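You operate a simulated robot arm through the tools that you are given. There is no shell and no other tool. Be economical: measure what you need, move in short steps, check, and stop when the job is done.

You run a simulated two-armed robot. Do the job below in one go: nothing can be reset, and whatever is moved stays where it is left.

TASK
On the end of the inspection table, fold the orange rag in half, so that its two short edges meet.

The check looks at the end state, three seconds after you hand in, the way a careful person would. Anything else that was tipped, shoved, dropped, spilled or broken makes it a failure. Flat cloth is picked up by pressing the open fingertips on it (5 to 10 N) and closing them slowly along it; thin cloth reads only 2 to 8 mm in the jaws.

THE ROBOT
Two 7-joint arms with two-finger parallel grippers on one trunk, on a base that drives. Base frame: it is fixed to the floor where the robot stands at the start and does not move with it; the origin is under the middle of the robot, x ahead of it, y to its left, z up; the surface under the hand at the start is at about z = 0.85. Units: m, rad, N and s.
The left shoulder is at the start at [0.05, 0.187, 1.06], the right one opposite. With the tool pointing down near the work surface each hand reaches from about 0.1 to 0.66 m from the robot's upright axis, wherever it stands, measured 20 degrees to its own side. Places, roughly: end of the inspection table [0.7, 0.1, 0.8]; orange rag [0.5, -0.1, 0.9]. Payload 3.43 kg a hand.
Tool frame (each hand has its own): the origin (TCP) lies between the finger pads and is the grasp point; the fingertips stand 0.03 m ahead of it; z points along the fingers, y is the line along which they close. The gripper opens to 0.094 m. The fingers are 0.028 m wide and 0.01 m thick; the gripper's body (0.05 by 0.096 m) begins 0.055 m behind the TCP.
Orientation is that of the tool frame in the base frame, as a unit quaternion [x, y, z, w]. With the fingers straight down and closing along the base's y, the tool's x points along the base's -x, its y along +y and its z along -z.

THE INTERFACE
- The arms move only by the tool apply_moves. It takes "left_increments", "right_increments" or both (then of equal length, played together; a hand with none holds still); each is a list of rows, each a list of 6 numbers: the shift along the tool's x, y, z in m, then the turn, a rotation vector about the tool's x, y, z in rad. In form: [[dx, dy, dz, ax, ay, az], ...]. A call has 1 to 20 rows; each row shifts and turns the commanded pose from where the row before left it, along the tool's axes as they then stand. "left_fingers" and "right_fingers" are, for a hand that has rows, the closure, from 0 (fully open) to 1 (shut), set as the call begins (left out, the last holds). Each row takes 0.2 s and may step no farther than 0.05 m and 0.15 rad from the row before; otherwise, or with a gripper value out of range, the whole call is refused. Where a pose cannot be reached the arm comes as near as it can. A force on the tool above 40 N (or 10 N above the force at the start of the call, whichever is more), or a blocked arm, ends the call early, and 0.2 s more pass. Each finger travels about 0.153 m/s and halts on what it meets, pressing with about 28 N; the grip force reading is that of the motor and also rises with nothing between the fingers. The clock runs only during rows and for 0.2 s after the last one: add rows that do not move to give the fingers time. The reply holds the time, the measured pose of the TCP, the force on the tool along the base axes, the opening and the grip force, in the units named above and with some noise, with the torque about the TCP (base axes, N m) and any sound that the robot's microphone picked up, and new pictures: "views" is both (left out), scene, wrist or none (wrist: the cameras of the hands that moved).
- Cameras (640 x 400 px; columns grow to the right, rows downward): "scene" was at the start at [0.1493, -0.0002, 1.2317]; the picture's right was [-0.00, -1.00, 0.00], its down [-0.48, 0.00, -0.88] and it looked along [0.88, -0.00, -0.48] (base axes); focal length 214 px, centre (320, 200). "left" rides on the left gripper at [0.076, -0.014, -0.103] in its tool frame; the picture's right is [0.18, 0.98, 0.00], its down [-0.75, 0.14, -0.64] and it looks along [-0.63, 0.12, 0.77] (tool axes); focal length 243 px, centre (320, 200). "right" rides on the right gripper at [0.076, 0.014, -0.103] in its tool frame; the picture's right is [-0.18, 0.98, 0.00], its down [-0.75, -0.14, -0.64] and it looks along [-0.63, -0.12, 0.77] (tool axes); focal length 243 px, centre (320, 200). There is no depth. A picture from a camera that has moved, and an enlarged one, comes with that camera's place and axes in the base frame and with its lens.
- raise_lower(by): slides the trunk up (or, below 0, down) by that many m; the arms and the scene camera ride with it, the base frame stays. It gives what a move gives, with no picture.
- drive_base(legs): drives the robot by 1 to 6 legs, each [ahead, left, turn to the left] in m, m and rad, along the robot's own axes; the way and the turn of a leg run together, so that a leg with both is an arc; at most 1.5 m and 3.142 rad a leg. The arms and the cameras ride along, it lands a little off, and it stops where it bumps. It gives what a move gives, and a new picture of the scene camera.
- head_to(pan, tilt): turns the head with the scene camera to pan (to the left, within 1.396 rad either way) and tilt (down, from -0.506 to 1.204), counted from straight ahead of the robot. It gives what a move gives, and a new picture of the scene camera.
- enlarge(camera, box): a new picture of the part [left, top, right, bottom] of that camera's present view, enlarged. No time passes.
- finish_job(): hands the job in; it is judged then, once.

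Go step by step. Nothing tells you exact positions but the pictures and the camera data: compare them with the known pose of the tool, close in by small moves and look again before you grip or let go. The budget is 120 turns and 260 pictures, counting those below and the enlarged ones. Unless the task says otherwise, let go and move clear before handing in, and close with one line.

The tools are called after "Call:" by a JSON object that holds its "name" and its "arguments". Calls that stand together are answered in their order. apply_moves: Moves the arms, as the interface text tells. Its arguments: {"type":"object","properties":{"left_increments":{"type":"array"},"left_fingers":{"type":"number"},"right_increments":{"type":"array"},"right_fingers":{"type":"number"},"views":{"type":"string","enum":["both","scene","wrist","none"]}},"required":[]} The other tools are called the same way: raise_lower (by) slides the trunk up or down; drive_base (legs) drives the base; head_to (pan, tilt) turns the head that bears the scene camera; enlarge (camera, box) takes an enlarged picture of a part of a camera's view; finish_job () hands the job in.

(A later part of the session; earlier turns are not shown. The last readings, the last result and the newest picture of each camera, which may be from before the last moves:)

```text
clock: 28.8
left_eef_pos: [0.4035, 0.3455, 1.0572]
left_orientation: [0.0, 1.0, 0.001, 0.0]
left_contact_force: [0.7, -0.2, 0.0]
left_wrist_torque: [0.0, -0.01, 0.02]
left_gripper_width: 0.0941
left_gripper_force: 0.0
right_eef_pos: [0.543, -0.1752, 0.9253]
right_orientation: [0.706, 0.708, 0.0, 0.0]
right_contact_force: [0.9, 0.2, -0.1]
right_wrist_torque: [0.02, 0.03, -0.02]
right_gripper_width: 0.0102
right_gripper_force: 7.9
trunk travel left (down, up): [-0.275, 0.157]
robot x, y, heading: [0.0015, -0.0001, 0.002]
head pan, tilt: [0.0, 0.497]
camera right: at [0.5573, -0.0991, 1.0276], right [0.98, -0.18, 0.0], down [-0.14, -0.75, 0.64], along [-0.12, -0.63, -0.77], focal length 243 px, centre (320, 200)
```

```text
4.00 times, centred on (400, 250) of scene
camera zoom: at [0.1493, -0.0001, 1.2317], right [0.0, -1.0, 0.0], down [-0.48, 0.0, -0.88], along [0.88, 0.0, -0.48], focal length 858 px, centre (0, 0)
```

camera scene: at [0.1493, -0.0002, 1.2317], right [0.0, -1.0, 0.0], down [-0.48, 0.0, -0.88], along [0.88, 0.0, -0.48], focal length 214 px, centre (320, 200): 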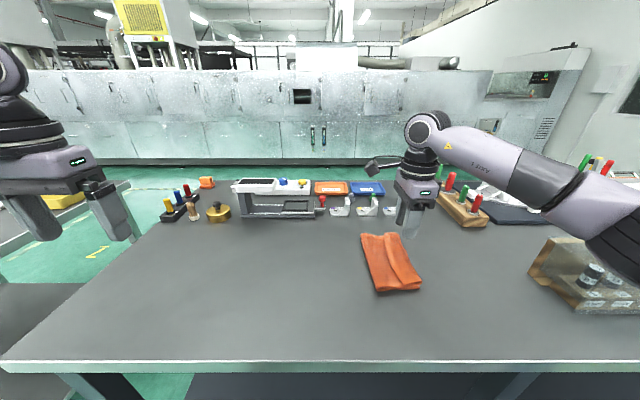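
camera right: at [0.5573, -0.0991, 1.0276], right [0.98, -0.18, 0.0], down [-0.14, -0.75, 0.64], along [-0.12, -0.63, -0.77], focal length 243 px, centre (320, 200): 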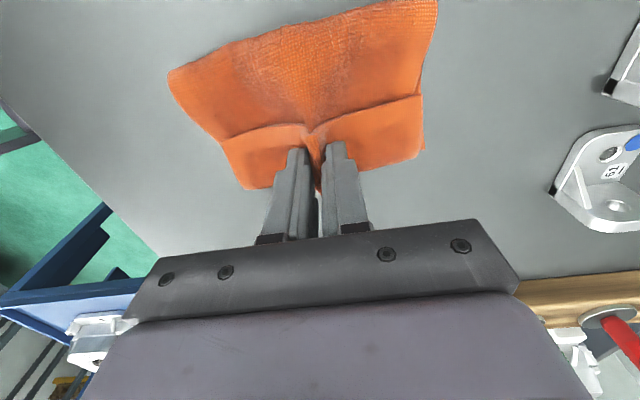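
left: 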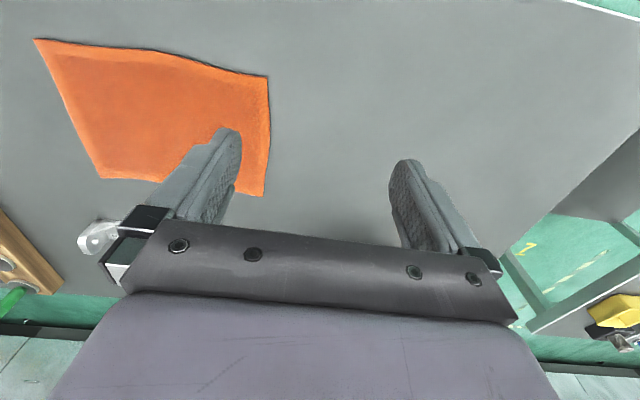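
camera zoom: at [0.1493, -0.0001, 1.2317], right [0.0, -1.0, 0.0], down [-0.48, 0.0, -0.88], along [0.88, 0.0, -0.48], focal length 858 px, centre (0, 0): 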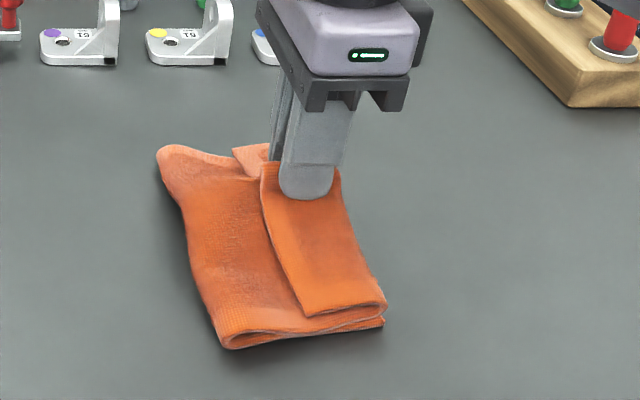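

The flap and the upper layer stay together in the pinch. The cleaner fix is to carry this edge back to +y and open the rag out, then straighten the tucked end from a single-layer grip and fold again. I'll unfold now.

Call:
{"name": "apply_moves", "arguments": {"right_increments": [[0, 0, 0, 0, 0, 0], [0, 0, -0.015, 0, 0, 0], [0.01, 0, -0.015, 0, 0, 0], [0.02, 0, -0.01, 0, 0, 0], [0.02, 0, 0, 0, 0, 0], [0.02, 0, 0, 0, 0, 0], [0.02, 0, 0, 0, 0, 0], [0.02, 0, 0, 0, 0, 0], [0.02, 0, 0.01, 0, 0, 0], [0.02, 0, 0.01, 0, 0, 0], [0, 0, 0, 0, 0, 0]], "right_fingers": 1.0, "views": "both"}}

Call:
{"name": "enlarge", "arguments": {"camera": "scene", "box": [280, 200, 440, 300]}}

```text
clock: 31.2
left_eef_pos: [0.4032, 0.3453, 1.0586]
left_orientation: [-0.001, 1.0, -0.001, -0.001]
left_contact_force: [-0.8, 0.6, -0.2]
left_wrist_torque: [0.01, -0.01, 0.0]
left_gripper_width: 0.0939
left_gripper_force: 0.1
right_eef_pos: [0.5404, -0.0247, 0.9442]
right_orientation: [0.707, 0.707, 0.0, 0.001]
right_contact_force: [-0.7, -0.1, 0.5]
right_wrist_torque: [-0.02, -0.01, -0.06]
right_gripper_width: 0.0073
right_gripper_force: 27.9
trunk travel left (down, up): [-0.275, 0.157]
robot x, y, heading: [-0.0019, -0.001, 0.003]
head pan, tilt: [0.0, 0.497]
camera scene: at [0.1493, -0.0002, 1.2317], right [0.0, -1.0, 0.0], down [-0.48, 0.0, -0.88], along [0.88, 0.0, -0.48], focal length 214 px, centre (320, 200)
camera right: at [0.5549, 0.051, 1.047], right [0.98, -0.18, 0.0], down [-0.14, -0.75, 0.64], along [-0.12, -0.63, -0.77], focal length 243 px, centre (320, 200)
```

scene: 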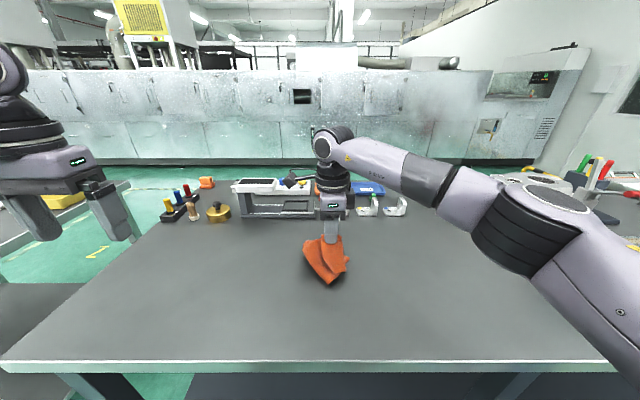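
right: 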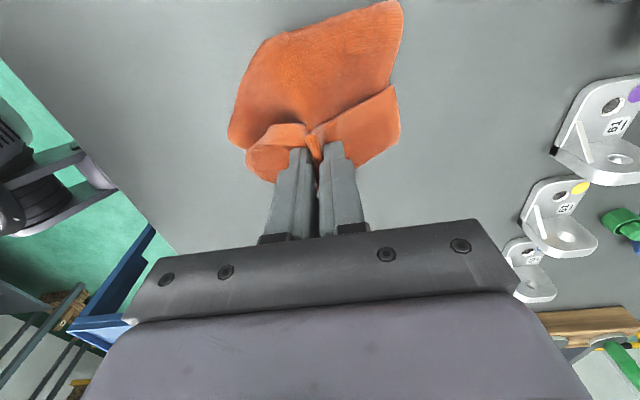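

```text
4.00 times, centred on (360, 250) of scene
camera zoom: at [0.1493, -0.0002, 1.2317], right [0.0, -1.0, 0.0], down [-0.48, 0.0, -0.88], along [0.88, 0.0, -0.48], focal length 858 px, centre (160, 0)
```

zoom: 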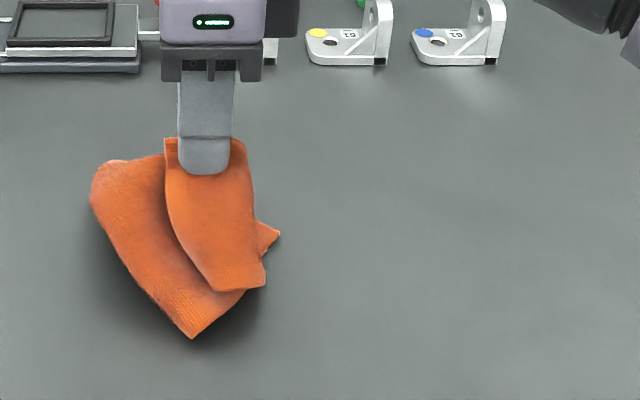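

The pinch took all the layers, so the whole folded rag came along; nothing else is disturbed. I'll use this to turn the rag 90° and lay it down in front of the robot, with the short edges across and away from me. Both arms can then work side by side.

Call:
{"name": "apply_moves", "arguments": {"right_increments": [[0, -0.025, -0.02, 0, 0, 0], [0, -0.025, -0.02, 0, 0, 0], [0, -0.02, 0, 0, 0, -0.1], [0, 0, 0, 0, 0, -0.15], [0, 0, 0, 0, 0, -0.15], [0, 0, 0, 0, 0, -0.15], [0, 0, 0, 0, 0, -0.15], [0, 0, 0, 0, 0, -0.15], [0, 0, 0, 0, 0, -0.15], [0, 0, 0, 0, 0, -0.15], [0, 0, 0, 0, 0, -0.15], [0, 0, 0, 0, 0, -0.15], [0, 0, 0, 0, 0, -0.12], [0, 0, 0, 0, 0, 0]], "views": "both"}}

```text
clock: 34.2
left_eef_pos: [0.404, 0.3464, 1.0573]
left_orientation: [-0.001, 1.0, 0.0, 0.0]
left_contact_force: [0.3, 0.3, 0.1]
left_wrist_torque: [0.0, -0.04, 0.0]
left_gripper_width: 0.094
left_gripper_force: 0.1
right_eef_pos: [0.4718, -0.025, 0.9846]
right_orientation: [-0.001, 1.0, 0.0, -0.001]
right_contact_force: [0.4, -0.7, 0.0]
right_wrist_torque: [-0.03, 0.0, -0.18]
right_gripper_width: 0.0072
right_gripper_force: 28.7
trunk travel left (down, up): [-0.275, 0.157]
robot x, y, heading: [-0.0033, -0.0025, 0.001]
head pan, tilt: [0.0, 0.497]
camera scene: at [0.1493, -0.0002, 1.2317], right [0.0, -1.0, 0.0], down [-0.48, 0.0, -0.88], along [0.88, 0.0, -0.48], focal length 214 px, centre (320, 200)
camera right: at [0.3959, -0.0116, 1.0875], right [0.18, 0.98, 0.0], down [0.75, -0.14, 0.64], along [0.63, -0.12, -0.77], focal length 243 px, centre (320, 200)
```

scene: 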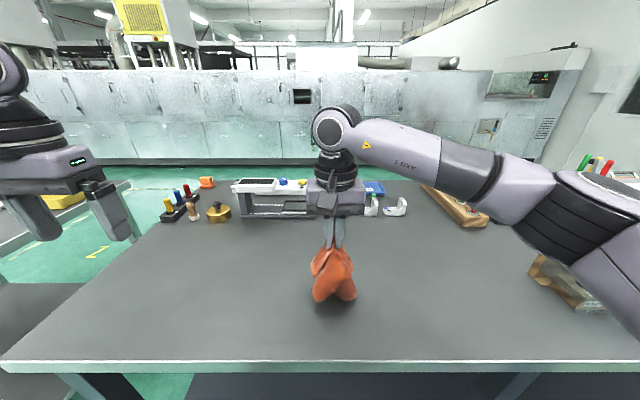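
right: 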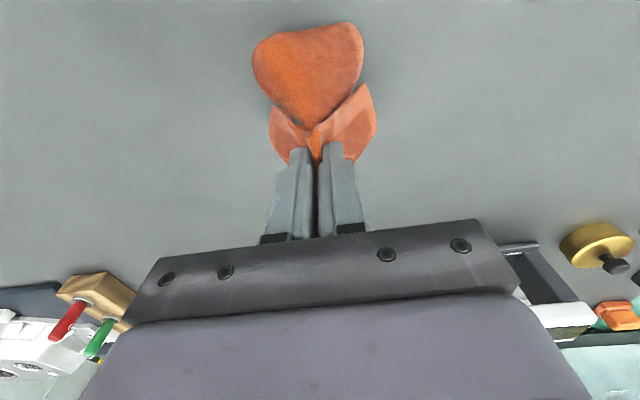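

The rag now hangs with its fold towards me. I'll lay it down moving +x so the fold trails, then release.

Call:
{"name": "apply_moves", "arguments": {"right_increments": [[0, 0, 0.01, 0, 0, 0], [-0.012, 0, 0.012, 0, 0, 0], [-0.015, 0, 0.014, 0, 0, 0], [-0.015, 0, 0.014, 0, 0, 0], [-0.015, 0, 0.012, 0, 0, 0], [-0.015, 0, 0.01, 0, 0, 0], [-0.01, 0, 0.008, 0, 0, 0], [0, 0, 0, 0, 0, 0]], "views": "none"}}

Call:
{"name": "apply_moves", "arguments": {"right_increments": [[0, 0, 0, 0, 0, 0], [0, 0, 0, 0, 0, 0], [0, 0, -0.03, 0, 0, 0], [0, 0, -0.04, 0, 0, 0], [0, -0.03, -0.04, 0, 0, 0], [0, -0.05, 0, 0, 0, 0], [0, -0.05, 0, 0, 0, 0], [0, -0.05, 0, 0, 0, 0], [0, 0, 0, 0, 0, 0]], "right_fingers": 0.6, "views": "both"}}

Call:
{"name": "enlarge", "arguments": {"camera": "scene", "box": [260, 200, 420, 300]}}

```text
clock: 36.0
left_eef_pos: [0.4044, 0.3454, 1.0579]
left_orientation: [-0.001, 1.0, 0.0, 0.0]
left_contact_force: [-0.7, 0.4, 0.1]
left_wrist_torque: [0.02, -0.01, 0.01]
left_gripper_width: 0.0939
left_gripper_force: 0.1
right_eef_pos: [0.5532, -0.0253, 0.9054]
right_orientation: [0.001, 1.0, 0.0, 0.0]
right_contact_force: [0.4, -0.2, -0.3]
right_wrist_torque: [0.02, -0.01, -0.13]
right_gripper_width: 0.0068
right_gripper_force: 28.1
trunk travel left (down, up): [-0.275, 0.157]
robot x, y, heading: [0.0022, -0.0028, 0.001]
head pan, tilt: [0.0, 0.497]
```

```text
clock: 38.0
left_eef_pos: [0.4027, 0.3458, 1.0585]
left_orientation: [-0.002, 1.0, 0.0, 0.0]
left_contact_force: [0.2, -0.1, -0.2]
left_wrist_torque: [0.01, 0.04, 0.01]
left_gripper_width: 0.0939
left_gripper_force: 0.0
right_eef_pos: [0.5542, -0.2054, 1.0172]
right_orientation: [-0.002, 1.0, 0.0, 0.0]
right_contact_force: [0.0, -1.1, 0.1]
right_wrist_torque: [0.0, 0.03, 0.02]
right_gripper_width: 0.0376
right_gripper_force: 0.0
trunk travel left (down, up): [-0.275, 0.157]
robot x, y, heading: [0.0032, -0.0019, -0.002]
head pan, tilt: [0.0, 0.497]
camera scene: at [0.1493, 0.0, 1.2317], right [0.0, -1.0, 0.0], down [-0.48, 0.0, -0.88], along [0.88, 0.0, -0.48], focal length 214 px, centre (320, 200)
camera right: at [0.4783, -0.1917, 1.1187], right [0.18, 0.98, 0.0], down [0.75, -0.14, 0.64], along [0.63, -0.12, -0.77], focal length 243 px, centre (320, 200)
```

scene: 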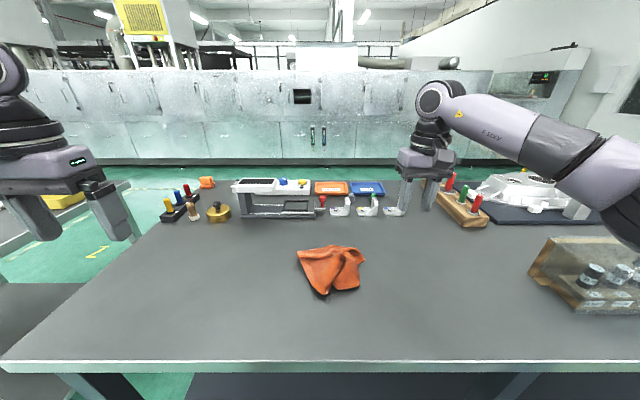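
right: 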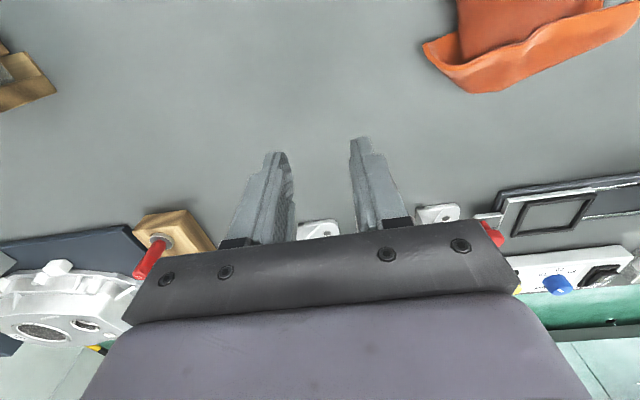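

```text
4.00 times, centred on (340, 250) of scene
camera zoom: at [0.1493, 0.0, 1.2317], right [0.0, -1.0, 0.0], down [-0.48, 0.0, -0.88], along [0.88, 0.0, -0.48], focal length 858 px, centre (240, 0)
```

zoom: 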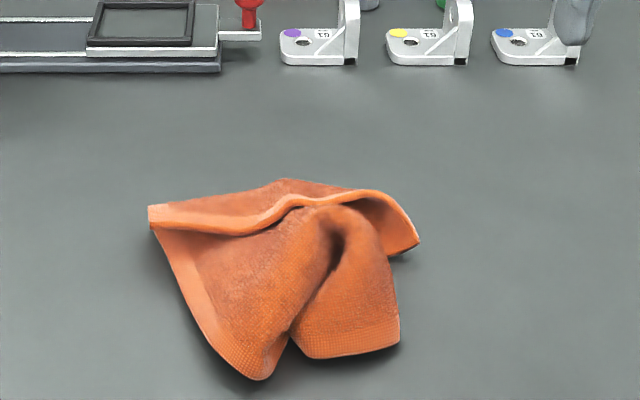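

The rag is now crumpled. I'll get a proper top view with the wrist camera.

Call:
{"name": "apply_moves", "arguments": {"right_increments": [[0.03, 0.04, -0.02, 0, 0, 0], [0.04, 0.04, -0.02, 0, 0, 0], [0.04, 0.04, -0.02, 0, 0, 0], [0.03, 0.04, -0.02, 0, 0, 0], [0, 0, 0, 0, 0, 0]], "views": "wrist"}}

```text
refused: row 1 steps farther than a row can; nothing moved
```

Call:
{"name": "apply_moves", "arguments": {"right_increments": [[0.025, 0.03, -0.015, 0, 0, 0], [0.025, 0.03, -0.015, 0, 0, 0], [0.025, 0.03, -0.015, 0, 0, 0], [0.025, 0.03, -0.015, 0, 0, 0], [0.025, 0.03, -0.01, 0, 0, 0], [0.015, 0.02, -0.01, 0, 0, 0], [0, 0, 0, 0, 0, 0]], "views": "wrist"}}

```text
clock: 39.6
left_eef_pos: [0.4041, 0.3462, 1.0586]
left_orientation: [-0.001, 1.0, 0.0, 0.0]
left_contact_force: [-0.6, 0.7, -0.1]
left_wrist_torque: [0.02, -0.03, -0.01]
left_gripper_width: 0.094
left_gripper_force: 0.0
right_eef_pos: [0.4139, -0.034, 1.0936]
right_orientation: [0.001, 1.0, 0.0, -0.001]
right_contact_force: [-0.1, 0.1, 0.5]
right_wrist_torque: [-0.03, 0.0, 0.0]
right_gripper_width: 0.0375
right_gripper_force: 0.1
trunk travel left (down, up): [-0.275, 0.157]
robot x, y, heading: [-0.0002, -0.0037, 0.001]
head pan, tilt: [0.0, 0.497]
camera right: at [0.3387, -0.0207, 1.1967], right [0.18, 0.98, 0.0], down [0.75, -0.14, 0.64], along [0.63, -0.12, -0.77], focal length 243 px, centre (320, 200)
```

right: 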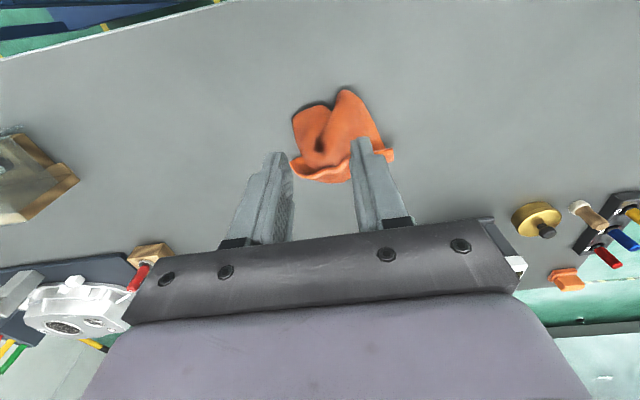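

Call:
{"name": "enlarge", "arguments": {"camera": "right", "box": [270, 80, 414, 190]}}

```text
3.64 times, centred on (342, 135) of right
camera zoom: at [0.3387, -0.0207, 1.1967], right [0.18, 0.98, 0.0], down [0.75, -0.14, 0.64], along [0.63, -0.12, -0.77], focal length 882 px, centre (240, 436)
```

zoom: 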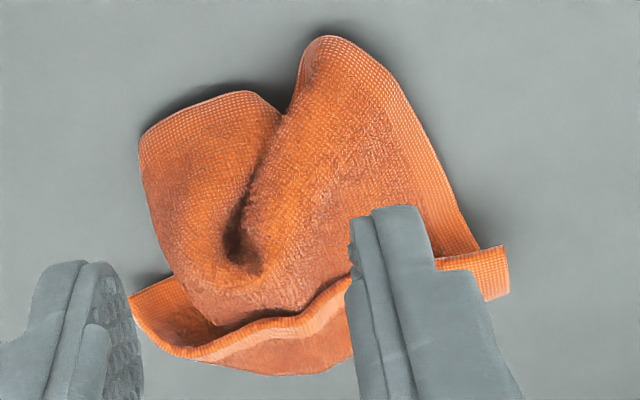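

The turned-back flap lies along the far side of the rag, with one end sticking out to the left at about (0.548, 0.05). I'll move the right hand away and use the left hand to pick the rag up there, so gravity opens it.

Call:
{"name": "apply_moves", "arguments": {"right_increments": [[0, -0.045, 0, 0, 0, 0], [0, -0.045, 0, 0, 0, 0], [0, -0.045, 0, 0, 0, 0], [0, -0.045, 0, 0, 0, 0], [0, -0.045, 0, 0, 0, 0], [0, -0.03, 0, 0, 0, 0]], "views": "none"}}

Call:
{"name": "apply_moves", "arguments": {"left_increments": [[-0.0145, -0.0315, 0.0105, 0, 0, 0], [-0.0145, -0.0315, 0.0105, 0, 0, 0], [-0.0145, -0.0315, 0.0105, 0, 0, 0], [-0.0145, -0.0315, 0.0105, 0, 0, 0], [-0.0145, -0.0315, 0.0105, 0, 0, 0], [-0.0145, -0.0315, 0.0105, 0, 0, 0], [-0.0145, -0.0315, 0.0105, 0, 0, 0], [-0.0145, -0.0315, 0.0105, 0, 0, 0], [-0.0145, -0.0315, 0.0105, 0, 0, 0], [-0.0145, -0.0315, 0.0105, 0, 0, 0], [0, 0, 0, 0, 0, 0]], "left_fingers": 0.5, "views": "both"}}

```text
clock: 41.0
left_eef_pos: [0.404, 0.3454, 1.0579]
left_orientation: [-0.001, 1.0, 0.0, 0.0]
left_contact_force: [-0.4, -0.2, 0.4]
left_wrist_torque: [0.02, 0.01, 0.04]
left_gripper_width: 0.094
left_gripper_force: 0.0
right_eef_pos: [0.414, -0.2884, 1.0949]
right_orientation: [-0.001, 1.0, 0.0, 0.0]
right_contact_force: [0.3, -0.2, -0.1]
right_wrist_torque: [0.01, 0.03, -0.02]
right_gripper_width: 0.0372
right_gripper_force: 0.0
trunk travel left (down, up): [-0.275, 0.157]
robot x, y, heading: [-0.0032, 0.0044, 0.003]
head pan, tilt: [0.0, 0.497]
```

```text
clock: 43.4
left_eef_pos: [0.5486, 0.0296, 0.9557]
left_orientation: [0.0, 1.0, -0.001, 0.002]
left_contact_force: [-0.3, -0.2, 0.1]
left_wrist_torque: [0.02, -0.02, -0.02]
left_gripper_width: 0.0469
left_gripper_force: 0.0
right_eef_pos: [0.4137, -0.2881, 1.0954]
right_orientation: [0.0, 1.0, 0.0, 0.0]
right_contact_force: [0.2, 0.7, 0.1]
right_wrist_torque: [-0.02, 0.0, -0.01]
right_gripper_width: 0.0373
right_gripper_force: 0.0
trunk travel left (down, up): [-0.275, 0.157]
robot x, y, heading: [-0.0032, -0.0007, 0.0]
head pan, tilt: [0.0, 0.497]
camera scene: at [0.1493, 0.0, 1.2317], right [0.0, -1.0, 0.0], down [-0.48, 0.0, -0.88], along [0.88, 0.0, -0.48], focal length 214 px, centre (320, 200)
camera left: at [0.4727, 0.0155, 1.0561], right [-0.18, 0.98, 0.0], down [0.75, 0.14, 0.64], along [0.63, 0.12, -0.77], focal length 243 px, centre (320, 200)
```

scene: 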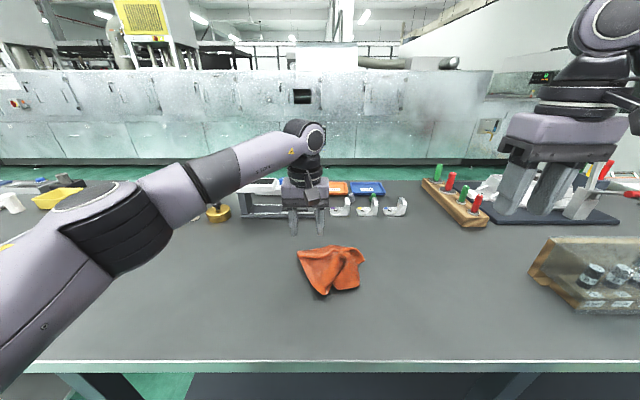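
left: 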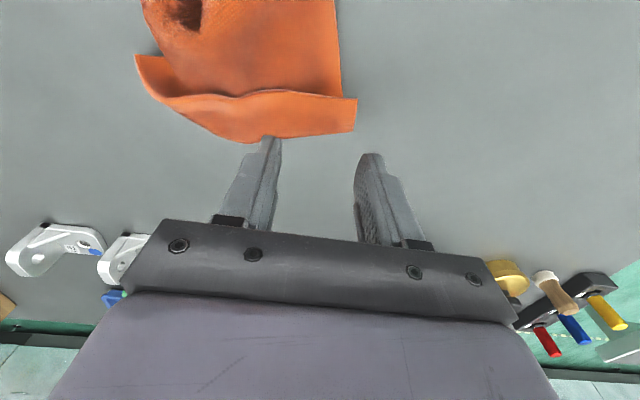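

I have a clear view. The flap end is at about (0.525–0.55, 0.05), so I'll shift slightly and press down to grip it.

Call:
{"name": "apply_moves", "arguments": {"left_increments": [[0.01, 0, 0.02, 0, 0, 0], [0, 0, 0.02, 0, 0, 0], [0, 0, 0.015, 0, 0, 0], [0, 0, 0.008, 0, 0, 0], [0, 0, 0.005, 0, 0, 0], [0, 0, 0, 0, 0, 0]], "views": "wrist"}}

```text
clock: 44.8
left_eef_pos: [0.5397, 0.0291, 0.8867]
left_orientation: [0.0, 1.0, -0.002, 0.001]
left_contact_force: [-0.6, -0.3, 3.6]
left_wrist_torque: [-0.15, 0.06, 0.04]
left_gripper_width: 0.0469
left_gripper_force: 0.0
right_eef_pos: [0.4126, -0.2886, 1.0964]
right_orientation: [0.0, 1.0, 0.0, 0.0]
right_contact_force: [-0.3, -0.1, -0.1]
right_wrist_torque: [0.03, 0.0, -0.03]
right_gripper_width: 0.0374
right_gripper_force: 0.1
trunk travel left (down, up): [-0.275, 0.157]
robot x, y, heading: [-0.0009, -0.0014, -0.002]
head pan, tilt: [0.0, 0.497]
camera left: at [0.4625, 0.0159, 0.9886], right [-0.18, 0.98, 0.0], down [0.75, 0.14, 0.64], along [0.63, 0.12, -0.77], focal length 243 px, centre (320, 200)
```

left: 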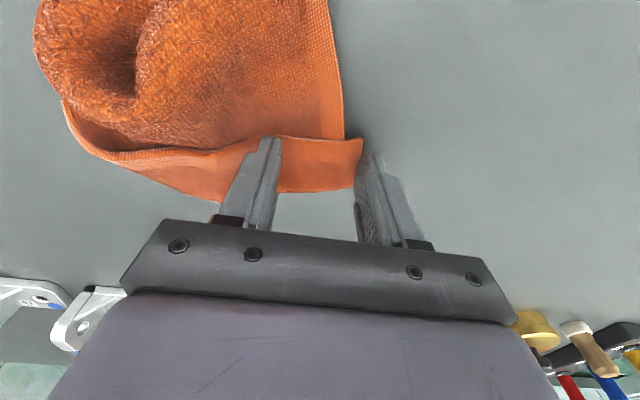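

Call:
{"name": "apply_moves", "arguments": {"left_increments": [[0, 0, 0.001, 0, 0, 0]], "left_fingers": 0.7, "views": "none"}}

Call:
{"name": "apply_moves", "arguments": {"left_increments": [[0, 0, 0, 0, 0, 0]], "left_fingers": 0.85, "views": "none"}}

Call:
{"name": "apply_moves", "arguments": {"left_increments": [[0, 0, 0, 0, 0, 0], [0, 0, 0, 0, 0, 0]], "left_fingers": 1.0, "views": "wrist"}}

```text
clock: 45.2
left_eef_pos: [0.5383, 0.0304, 0.8865]
left_orientation: [-0.001, 1.0, 0.0, 0.001]
left_contact_force: [-0.2, 1.5, 6.4]
left_wrist_torque: [-0.1, 0.03, -0.02]
left_gripper_width: 0.0276
left_gripper_force: 0.0
right_eef_pos: [0.4136, -0.288, 1.0961]
right_orientation: [0.0, 1.0, 0.001, 0.001]
right_contact_force: [-1.0, 0.0, 1.0]
right_wrist_torque: [-0.03, -0.02, 0.03]
right_gripper_width: 0.0376
right_gripper_force: 0.0
trunk travel left (down, up): [-0.275, 0.157]
robot x, y, heading: [-0.0039, -0.0039, -0.001]
head pan, tilt: [0.0, 0.497]
```

```text
clock: 45.6
left_eef_pos: [0.5382, 0.0298, 0.8844]
left_orientation: [0.0, 1.0, -0.001, 0.001]
left_contact_force: [0.3, -1.5, 5.8]
left_wrist_torque: [-0.06, -0.01, 0.04]
left_gripper_width: 0.0106
left_gripper_force: 6.1
right_eef_pos: [0.4134, -0.2877, 1.0967]
right_orientation: [0.0, 1.0, 0.0, 0.0]
right_contact_force: [-0.1, 0.1, 0.8]
right_wrist_torque: [-0.02, 0.04, -0.04]
right_gripper_width: 0.0375
right_gripper_force: 0.2
trunk travel left (down, up): [-0.275, 0.157]
robot x, y, heading: [-0.0004, -0.0011, 0.001]
head pan, tilt: [0.0, 0.497]
```

```text
clock: 46.2
left_eef_pos: [0.538, 0.0292, 0.8866]
left_orientation: [0.0, 1.0, 0.0, 0.0]
left_contact_force: [0.4, -1.8, 6.3]
left_wrist_torque: [-0.07, 0.0, 0.01]
left_gripper_width: 0.0084
left_gripper_force: 28.0
right_eef_pos: [0.4141, -0.2876, 1.0968]
right_orientation: [0.0, 1.0, 0.0, 0.002]
right_contact_force: [0.2, 0.1, 0.1]
right_wrist_torque: [-0.01, -0.04, -0.03]
right_gripper_width: 0.0377
right_gripper_force: 0.0
trunk travel left (down, up): [-0.275, 0.157]
robot x, y, heading: [-0.0029, -0.0011, -0.002]
head pan, tilt: [0.0, 0.497]
camera left: at [0.4623, 0.0157, 0.9875], right [-0.18, 0.98, 0.0], down [0.75, 0.14, 0.64], along [0.63, 0.12, -0.77], focal length 243 px, centre (320, 200)
```

left: 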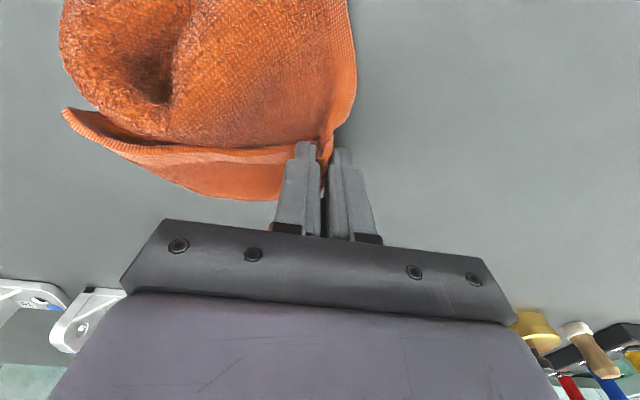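

Gripped. I'll lift high so the rag hangs, and take a look.

Call:
{"name": "apply_moves", "arguments": {"left_increments": [[0, 0, -0.03, 0, 0, 0], [0, 0, -0.04, 0, 0, 0], [0, 0, -0.04, 0, 0, 0], [0, 0, -0.04, 0, 0, 0], [0, 0, -0.04, 0, 0, 0], [0, 0, -0.04, 0, 0, 0], [0, 0, -0.02, 0, 0, 0], [0, 0, 0, 0, 0, 0], [0, 0, 0, 0, 0, 0]], "views": "scene"}}

Call:
{"name": "enlarge", "arguments": {"camera": "scene", "box": [220, 120, 380, 220]}}

```text
clock: 48.2
left_eef_pos: [0.5279, 0.0291, 1.129]
left_orientation: [-0.001, 1.0, 0.0, 0.0]
left_contact_force: [0.2, -0.4, -0.5]
left_wrist_torque: [-0.02, -0.05, 0.02]
left_gripper_width: 0.0084
left_gripper_force: 27.8
left hand out of reach, approached as far as the arm can: row 6, 7
right_eef_pos: [0.4141, -0.2886, 1.0956]
right_orientation: [0.0, 1.0, -0.001, 0.0]
right_contact_force: [-0.7, 0.7, -0.8]
right_wrist_torque: [0.05, 0.0, -0.03]
right_gripper_width: 0.0377
right_gripper_force: 0.0
trunk travel left (down, up): [-0.275, 0.157]
robot x, y, heading: [0.0012, 0.0014, 0.001]
head pan, tilt: [0.0, 0.497]
camera scene: at [0.1494, -0.0002, 1.2317], right [0.0, -1.0, 0.0], down [-0.48, 0.0, -0.88], along [0.88, 0.0, -0.48], focal length 214 px, centre (320, 200)
```

scene: 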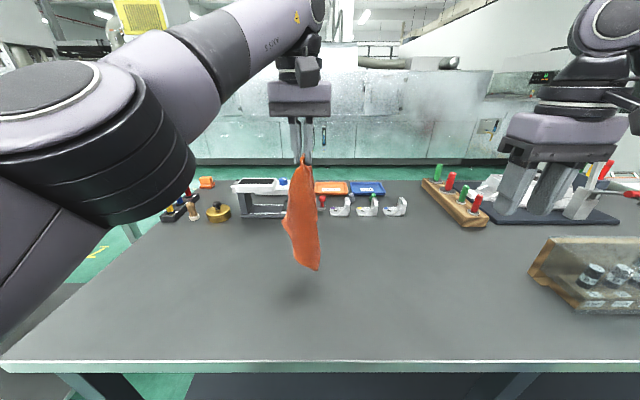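

```text
4.00 times, centred on (300, 170) of scene
camera zoom: at [0.1494, -0.0002, 1.2317], right [0.0, -1.0, 0.0], down [-0.48, 0.0, -0.88], along [0.88, 0.0, -0.48], focal length 858 px, centre (400, 320)
```

zoom: 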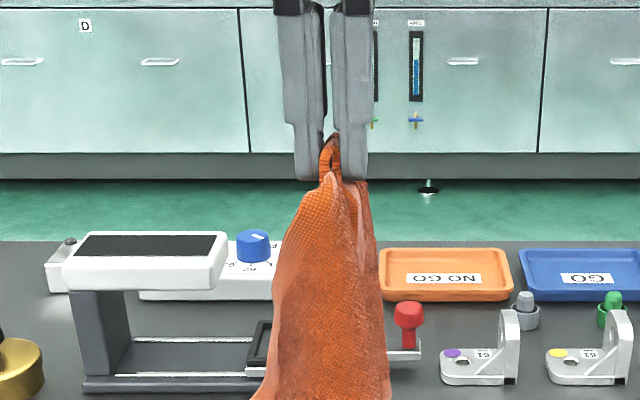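

Call:
{"name": "enlarge", "arguments": {"camera": "scene", "box": [220, 155, 400, 280]}}

Call:
{"name": "enlarge", "arguments": {"camera": "right", "box": [320, 0, 640, 200]}}

```text
3.20 times, centred on (310, 218) of scene
camera zoom: at [0.1494, -0.0002, 1.2317], right [0.0, -1.0, 0.0], down [-0.48, 0.0, -0.88], along [0.88, 0.0, -0.48], focal length 686 px, centre (352, 144)
```

zoom: 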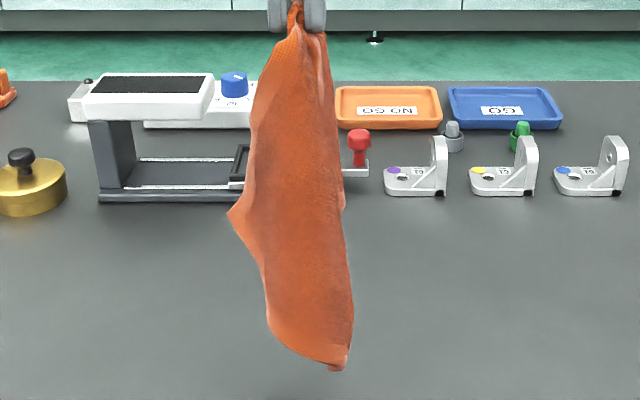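

```text
2.00 times, centred on (480, 100) of right
camera zoom: at [0.3382, -0.2742, 1.1981], right [0.18, 0.98, 0.0], down [0.75, -0.14, 0.64], along [0.63, -0.12, -0.77], focal length 485 px, centre (0, 400)
```

zoom: 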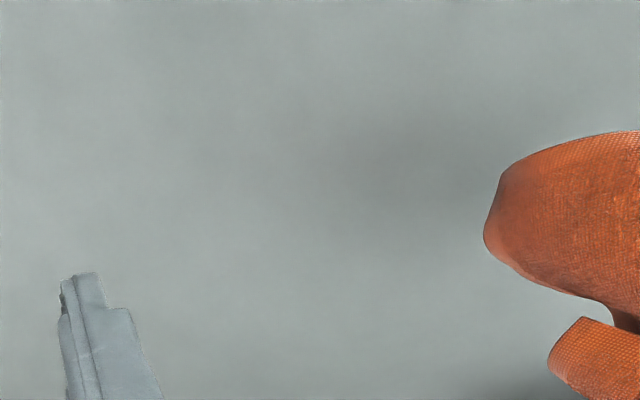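

The rag now hangs freely from one point near a corner. I'll lay it down while moving left so it trails out, then look from above.

Call:
{"name": "apply_moves", "arguments": {"left_increments": [[0, 0, 0.02, 0, 0, 0], [0.002, 0.015, 0.018, 0, 0, 0], [0.002, 0.016, 0.018, 0, 0, 0], [0.002, 0.017, 0.018, 0, 0, 0], [0.002, 0.017, 0.018, 0, 0, 0], [0.002, 0.018, 0.018, 0, 0, 0], [0.002, 0.018, 0.018, 0, 0, 0], [0.002, 0.018, 0.018, 0, 0, 0], [0.002, 0.018, 0.018, 0, 0, 0], [0.002, 0.018, 0.018, 0, 0, 0], [0, 0.018, 0.018, 0, 0, 0], [0, 0.018, 0.015, 0, 0, 0], [0, 0.018, 0.01, 0, 0, 0], [0, 0, 0, 0, 0, 0]], "views": "scene"}}

Call:
{"name": "enlarge", "arguments": {"camera": "scene", "box": [200, 200, 360, 300]}}

```text
clock: 51.2
left_eef_pos: [0.5084, 0.2402, 0.9053]
left_orientation: [0.0, 1.0, 0.0, 0.0]
left_contact_force: [0.5, 0.2, -0.2]
left_wrist_torque: [-0.01, 0.0, 0.02]
left_gripper_width: 0.0083
left_gripper_force: 28.2
right_eef_pos: [0.4148, -0.2886, 1.0958]
right_orientation: [0.0, 1.0, 0.0, 0.0]
right_contact_force: [0.0, 0.1, -0.3]
right_wrist_torque: [-0.01, 0.0, 0.03]
right_gripper_width: 0.0376
right_gripper_force: 0.1
trunk travel left (down, up): [-0.275, 0.157]
robot x, y, heading: [0.0027, -0.0008, -0.003]
head pan, tilt: [0.0, 0.497]
camera scene: at [0.1493, -0.0002, 1.2317], right [0.0, -1.0, 0.0], down [-0.48, 0.0, -0.88], along [0.88, 0.0, -0.48], focal length 214 px, centre (320, 200)
```

scene: 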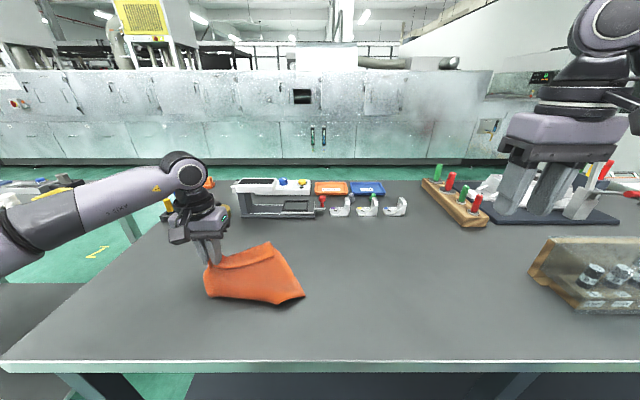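

```text
4.00 times, centred on (280, 250) of scene
camera zoom: at [0.1493, -0.0002, 1.2317], right [0.0, -1.0, 0.0], down [-0.48, 0.0, -0.88], along [0.88, 0.0, -0.48], focal length 858 px, centre (480, 0)
```

zoom: 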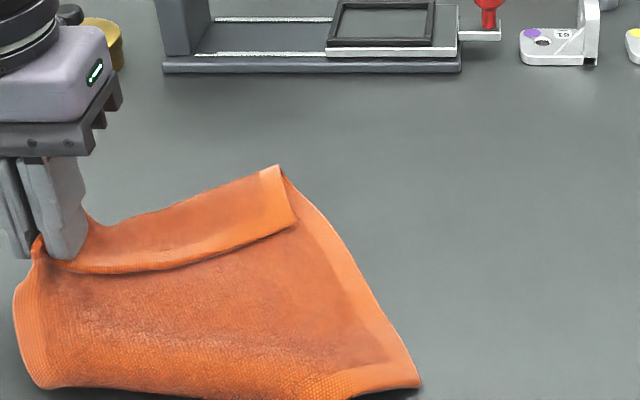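

Now the rag is lying almost flat with just the turned-back strip on its far side. I'll release and look straight down.

Call:
{"name": "apply_moves", "arguments": {"left_increments": [[0, 0, 0.008, 0, 0, 0], [0, 0, 0, 0, 0, 0]], "left_fingers": 1.0, "views": "none"}}

Call:
{"name": "apply_moves", "arguments": {"left_increments": [[0, 0, 0, 0, 0, 0], [0, 0, 0, 0, 0, 0], [0, 0, -0.03, 0, 0, 0], [0.01, -0.01, -0.04, 0, 0, 0], [0.015, -0.02, -0.04, 0, 0, 0], [0.015, -0.02, -0.04, 0, 0, 0], [0.015, -0.02, -0.02, 0, 0, 0], [0, -0.02, 0, 0, 0, 0], [0, 0, 0, 0, 0, 0]], "left_fingers": 0.5, "views": "wrist"}}

Call:
{"name": "enlarge", "arguments": {"camera": "scene", "box": [180, 220, 340, 320]}}

```text
clock: 51.8
left_eef_pos: [0.5087, 0.2407, 0.8971]
left_orientation: [0.001, 1.0, 0.0, 0.0]
left_contact_force: [1.0, 0.7, -0.3]
left_wrist_torque: [0.0, -0.04, 0.01]
left_gripper_width: 0.0081
left_gripper_force: 28.0
right_eef_pos: [0.4139, -0.2882, 1.096]
right_orientation: [0.0, 1.0, 0.0, 0.0]
right_contact_force: [-0.5, 1.2, -0.4]
right_wrist_torque: [-0.01, 0.0, 0.0]
right_gripper_width: 0.0375
right_gripper_force: 0.1
trunk travel left (down, up): [-0.275, 0.157]
robot x, y, heading: [0.0013, 0.0012, 0.001]
head pan, tilt: [0.0, 0.497]
```

```text
clock: 53.8
left_eef_pos: [0.4562, 0.1501, 1.0688]
left_orientation: [0.0, 1.0, 0.0, 0.0]
left_contact_force: [0.2, -0.1, 0.4]
left_wrist_torque: [-0.03, -0.01, 0.0]
left_gripper_width: 0.0471
left_gripper_force: 0.0
right_eef_pos: [0.4135, -0.2893, 1.0964]
right_orientation: [0.0, 1.0, 0.0, -0.001]
right_contact_force: [-0.9, -0.5, 0.1]
right_wrist_torque: [-0.02, -0.02, -0.02]
right_gripper_width: 0.0377
right_gripper_force: 0.1
trunk travel left (down, up): [-0.275, 0.157]
robot x, y, heading: [-0.003, 0.0001, 0.005]
head pan, tilt: [0.0, 0.497]
camera left: at [0.3797, 0.1361, 1.1693], right [-0.19, 0.98, 0.0], down [0.75, 0.14, 0.64], along [0.63, 0.12, -0.77], focal length 243 px, centre (320, 200)
```

left: 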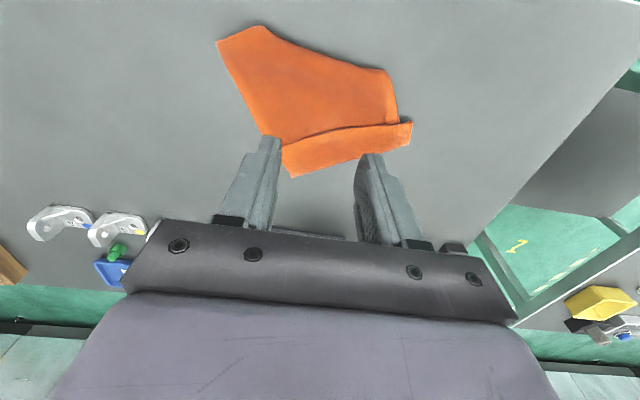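

```text
4.00 times, centred on (260, 270) of scene
camera zoom: at [0.1493, -0.0001, 1.2317], right [0.0, -1.0, 0.0], down [-0.48, 0.0, -0.88], along [0.88, 0.0, -0.48], focal length 858 px, centre (560, -80)
```

zoom: 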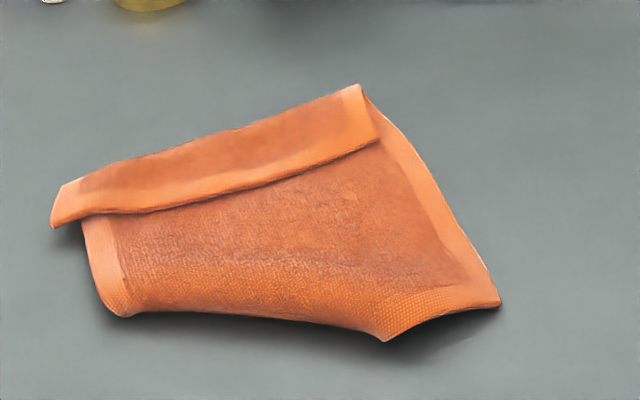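

The rag is now a single layer with two defects: the turned-back strip on the far side and the near-left corner tucked under. The near-right corner at about (0.434, 0.03) is a true, single-layer corner. I'll pick it up with the right hand and hang the rag from it so both defects drop open.

Call:
{"name": "apply_moves", "arguments": {"left_increments": [[0, 0.045, 0, 0, 0, 0], [0, 0.045, 0, 0, 0, 0], [0, 0.045, 0, 0, 0, 0], [0, 0.045, 0, 0, 0, 0], [0, 0.045, 0, 0, 0, 0]], "views": "none"}}

Call:
{"name": "apply_moves", "arguments": {"right_increments": [[-0.003, 0.035, 0.01, 0, 0, 0], [-0.003, 0.035, 0.01, 0, 0, 0], [-0.003, 0.035, 0.01, 0, 0, 0], [-0.003, 0.035, 0.015, 0, 0, 0], [-0.003, 0.035, 0.015, 0, 0, 0], [-0.003, 0.035, 0.015, 0, 0, 0], [-0.003, 0.035, 0.015, 0, 0, 0], [-0.003, 0.035, 0.02, 0, 0, 0], [-0.003, 0.035, 0.02, 0, 0, 0], [-0.003, 0.025, 0.02, 0, 0, 0], [0, 0, 0, 0, 0, 0]], "right_fingers": 0.55, "views": "wrist"}}

```text
clock: 55.0
left_eef_pos: [0.4548, 0.3742, 1.0668]
left_orientation: [0.0, 1.0, -0.002, 0.0]
left_contact_force: [0.0, 0.1, 0.6]
left_wrist_torque: [-0.01, 0.0, 0.03]
left_gripper_width: 0.0468
left_gripper_force: 0.1
right_eef_pos: [0.4142, -0.2883, 1.0965]
right_orientation: [0.0, 1.0, 0.0, 0.0]
right_contact_force: [-0.5, -0.1, 0.2]
right_wrist_torque: [-0.02, 0.05, -0.03]
right_gripper_width: 0.0377
right_gripper_force: 0.0
trunk travel left (down, up): [-0.275, 0.157]
robot x, y, heading: [0.0014, 0.0017, 0.001]
head pan, tilt: [0.0, 0.497]
```

```text
clock: 57.4
left_eef_pos: [0.4545, 0.3741, 1.0661]
left_orientation: [0.0, 1.0, 0.0, 0.0]
left_contact_force: [-1.3, 0.8, 0.0]
left_wrist_torque: [-0.01, 0.0, 0.0]
left_gripper_width: 0.0469
left_gripper_force: 0.1
right_eef_pos: [0.4456, 0.049, 0.9435]
right_orientation: [0.001, 1.0, 0.0, 0.0]
right_contact_force: [-0.3, -0.3, 0.5]
right_wrist_torque: [0.0, 0.01, -0.01]
right_gripper_width: 0.0421
right_gripper_force: 0.1
trunk travel left (down, up): [-0.275, 0.157]
robot x, y, heading: [-0.0017, -0.001, 0.001]
head pan, tilt: [0.0, 0.497]
camera right: at [0.3687, 0.0643, 1.0472], right [0.18, 0.98, 0.0], down [0.75, -0.14, 0.64], along [0.63, -0.12, -0.77], focal length 243 px, centre (320, 200)
```

right: 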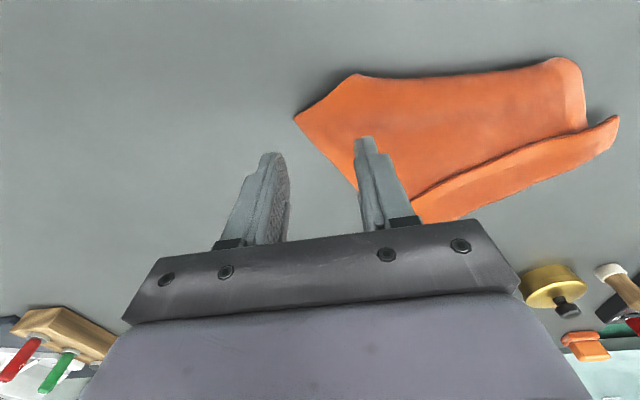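

Call:
{"name": "apply_moves", "arguments": {"right_increments": [[0, 0.002, 0.02, 0, 0, 0], [0, 0, 0.02, 0, 0, 0], [0, 0, 0.014, 0, 0, 0], [0, 0, 0.004, 0, 0, 0], [0, 0, 0, 0, 0, 0]], "views": "wrist"}}

```text
clock: 58.6
left_eef_pos: [0.4543, 0.3725, 1.0667]
left_orientation: [0.001, 1.0, 0.0, 0.0]
left_contact_force: [-0.6, -0.6, 0.0]
left_wrist_torque: [-0.02, 0.03, 0.02]
left_gripper_width: 0.0467
left_gripper_force: 0.0
right_eef_pos: [0.4431, 0.0519, 0.8881]
right_orientation: [0.0, 1.0, 0.001, 0.0]
right_contact_force: [-0.5, 0.7, -0.2]
right_wrist_torque: [-0.01, -0.02, 0.02]
right_gripper_width: 0.0424
right_gripper_force: 0.0
trunk travel left (down, up): [-0.275, 0.157]
robot x, y, heading: [-0.0019, 0.0017, 0.002]
head pan, tilt: [0.0, 0.497]
camera right: at [0.3682, 0.066, 0.99], right [0.18, 0.98, 0.0], down [0.75, -0.14, 0.64], along [0.63, -0.12, -0.77], focal length 243 px, centre (320, 200)
```

right: 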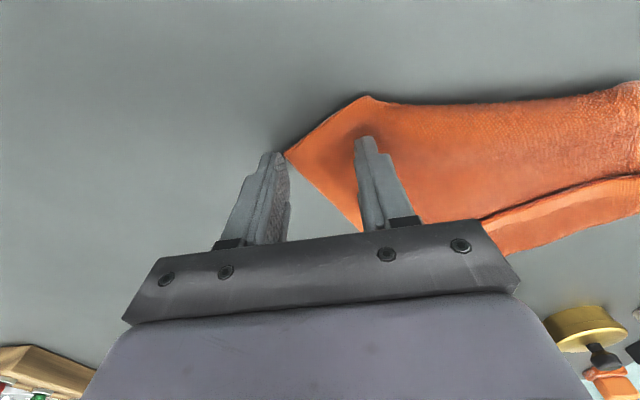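

Call:
{"name": "apply_moves", "arguments": {"right_increments": [[0.004, 0.002, 0, 0, 0, 0], [0, 0, 0.003, 0, 0, 0], [0, 0, 0.002, 0, 0, 0], [0, 0, 0, 0, 0, 0]], "views": "none"}}

```text
clock: 59.6
left_eef_pos: [0.4551, 0.3728, 1.0667]
left_orientation: [-0.001, 1.0, 0.0, 0.0]
left_contact_force: [0.8, -0.1, 0.2]
left_wrist_torque: [-0.01, -0.01, 0.01]
left_gripper_width: 0.0468
left_gripper_force: 0.0
right_eef_pos: [0.4392, 0.0531, 0.8814]
right_orientation: [-0.001, 1.0, 0.001, 0.001]
right_contact_force: [1.5, 0.5, 6.7]
right_wrist_torque: [0.16, -0.07, -0.03]
right_gripper_width: 0.0424
right_gripper_force: 0.5
trunk travel left (down, up): [-0.275, 0.157]
robot x, y, heading: [-0.0012, 0.0017, -0.002]
head pan, tilt: [0.0, 0.497]
```

Call:
{"name": "apply_moves", "arguments": {"right_increments": [[0, 0, 0, 0, 0, 0]], "right_fingers": 0.7, "views": "none"}}

Call:
{"name": "apply_moves", "arguments": {"right_increments": [[0, 0, 0, 0, 0, 0]], "right_fingers": 0.85, "views": "none"}}

Call:
{"name": "apply_moves", "arguments": {"right_increments": [[0, 0, 0, 0, 0, 0], [0, 0, 0, 0, 0, 0]], "right_fingers": 1.0, "views": "wrist"}}

```text
clock: 60.0
left_eef_pos: [0.4542, 0.373, 1.0666]
left_orientation: [0.0, 1.0, 0.0, 0.001]
left_contact_force: [0.8, 0.3, 0.4]
left_wrist_torque: [0.01, 0.01, -0.01]
left_gripper_width: 0.047
left_gripper_force: 0.1
right_eef_pos: [0.44, 0.0526, 0.8826]
right_orientation: [0.0, 1.0, 0.0, 0.001]
right_contact_force: [-0.5, -2.2, 8.9]
right_wrist_torque: [0.12, 0.05, 0.0]
right_gripper_width: 0.0273
right_gripper_force: 0.1
trunk travel left (down, up): [-0.275, 0.157]
robot x, y, heading: [-0.0031, 0.0037, 0.001]
head pan, tilt: [0.0, 0.497]
```

```text
clock: 60.4
left_eef_pos: [0.4546, 0.3735, 1.0673]
left_orientation: [0.0, 1.0, -0.001, 0.001]
left_contact_force: [0.4, 0.6, 0.1]
left_wrist_torque: [-0.01, 0.01, 0.0]
left_gripper_width: 0.0471
left_gripper_force: 0.0
right_eef_pos: [0.4394, 0.0525, 0.8836]
right_orientation: [0.0, 1.0, 0.0, 0.002]
right_contact_force: [-1.0, -1.4, 10.8]
right_wrist_torque: [0.0, 0.05, 0.0]
right_gripper_width: 0.0129
right_gripper_force: 0.1
trunk travel left (down, up): [-0.275, 0.157]
robot x, y, heading: [-0.0012, 0.0002, -0.0]
head pan, tilt: [0.0, 0.497]
```

```text
clock: 61.0
left_eef_pos: [0.455, 0.3733, 1.0664]
left_orientation: [-0.001, 1.0, 0.0, -0.001]
left_contact_force: [0.0, -0.2, 0.0]
left_wrist_torque: [0.0, 0.01, 0.0]
left_gripper_width: 0.047
left_gripper_force: 0.1
right_eef_pos: [0.4391, 0.054, 0.8829]
right_orientation: [0.0, 1.0, 0.001, 0.002]
right_contact_force: [0.0, 2.6, 8.8]
right_wrist_torque: [0.15, 0.02, 0.05]
right_gripper_width: 0.0047
right_gripper_force: 28.1
trunk travel left (down, up): [-0.275, 0.157]
robot x, y, heading: [-0.0011, 0.0002, -0.002]
head pan, tilt: [0.0, 0.497]
camera right: at [0.3628, 0.0677, 0.9853], right [0.18, 0.98, 0.0], down [0.75, -0.14, 0.64], along [0.63, -0.12, -0.77], focal length 243 px, centre (320, 200)
```

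right: 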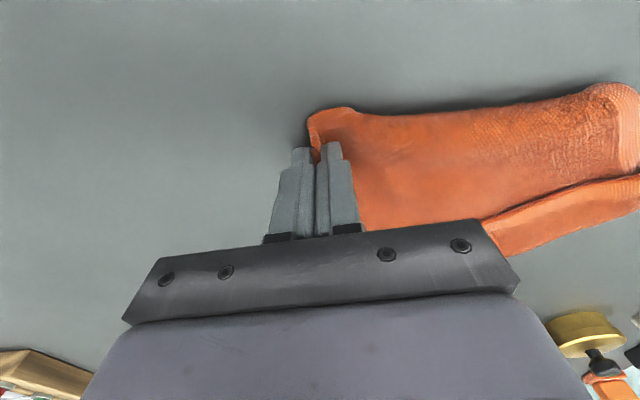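

The corner is held in a single layer (4.7 mm). I'll lift it high so the rag hangs from it.

Call:
{"name": "apply_moves", "arguments": {"right_increments": [[0, 0.005, -0.03, 0, 0, 0], [0, 0.005, -0.04, 0, 0, 0], [0, 0.005, -0.04, 0, 0, 0], [0, 0.005, -0.04, 0, 0, 0], [0, 0, -0.04, 0, 0, 0], [0, 0, -0.04, 0, 0, 0], [0, 0, -0.03, 0, 0, 0], [0, 0, -0.03, 0, 0, 0], [0, 0, 0, 0, 0, 0], [0, 0, 0, 0, 0, 0]], "views": "scene"}}

Call:
{"name": "enlarge", "arguments": {"camera": "scene", "box": [160, 130, 400, 280]}}

```text
clock: 63.4
left_eef_pos: [0.4551, 0.3729, 1.0672]
left_orientation: [0.0, 1.0, 0.001, -0.001]
left_contact_force: [0.3, -0.2, -0.1]
left_wrist_torque: [0.06, -0.04, 0.03]
left_gripper_width: 0.047
left_gripper_force: 0.1
right_eef_pos: [0.4737, 0.0164, 1.1756]
right_orientation: [0.055, 0.998, 0.04, -0.017]
right_contact_force: [-0.1, -0.4, -1.3]
right_wrist_torque: [-0.05, 0.03, 0.09]
right_gripper_width: 0.0044
right_gripper_force: 27.8
right hand out of reach, approached as far as the arm can: row 8
trunk travel left (down, up): [-0.275, 0.157]
robot x, y, heading: [0.0018, -0.0017, 0.002]
head pan, tilt: [0.0, 0.497]
stopped in row 10 (right hand): the arm was blocked; the commanded pose is now the measured one
camera scene: at [0.1494, -0.0004, 1.2317], right [0.0, -1.0, 0.0], down [-0.48, 0.0, -0.88], along [0.88, 0.0, -0.48], focal length 214 px, centre (320, 200)
```

scene: 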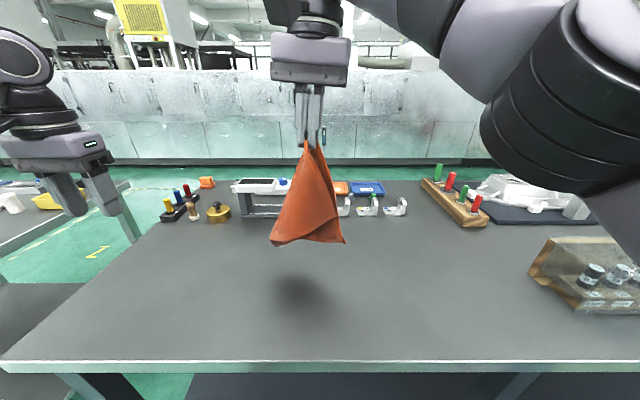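

```text
2.67 times, centred on (280, 205) of scene
camera zoom: at [0.1494, -0.0004, 1.2317], right [0.0, -1.0, 0.0], down [-0.48, 0.0, -0.88], along [0.88, 0.0, -0.48], focal length 572 px, centre (427, 187)
```

zoom: 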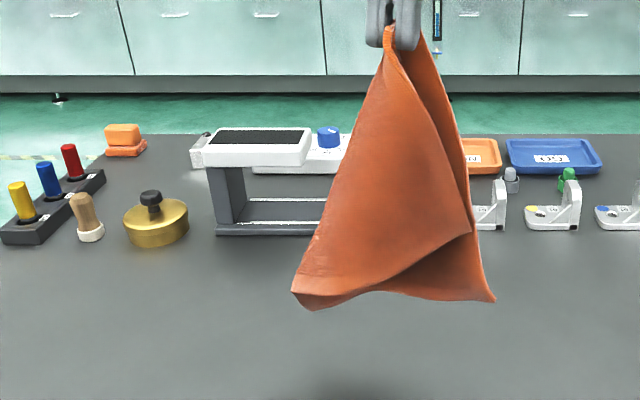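

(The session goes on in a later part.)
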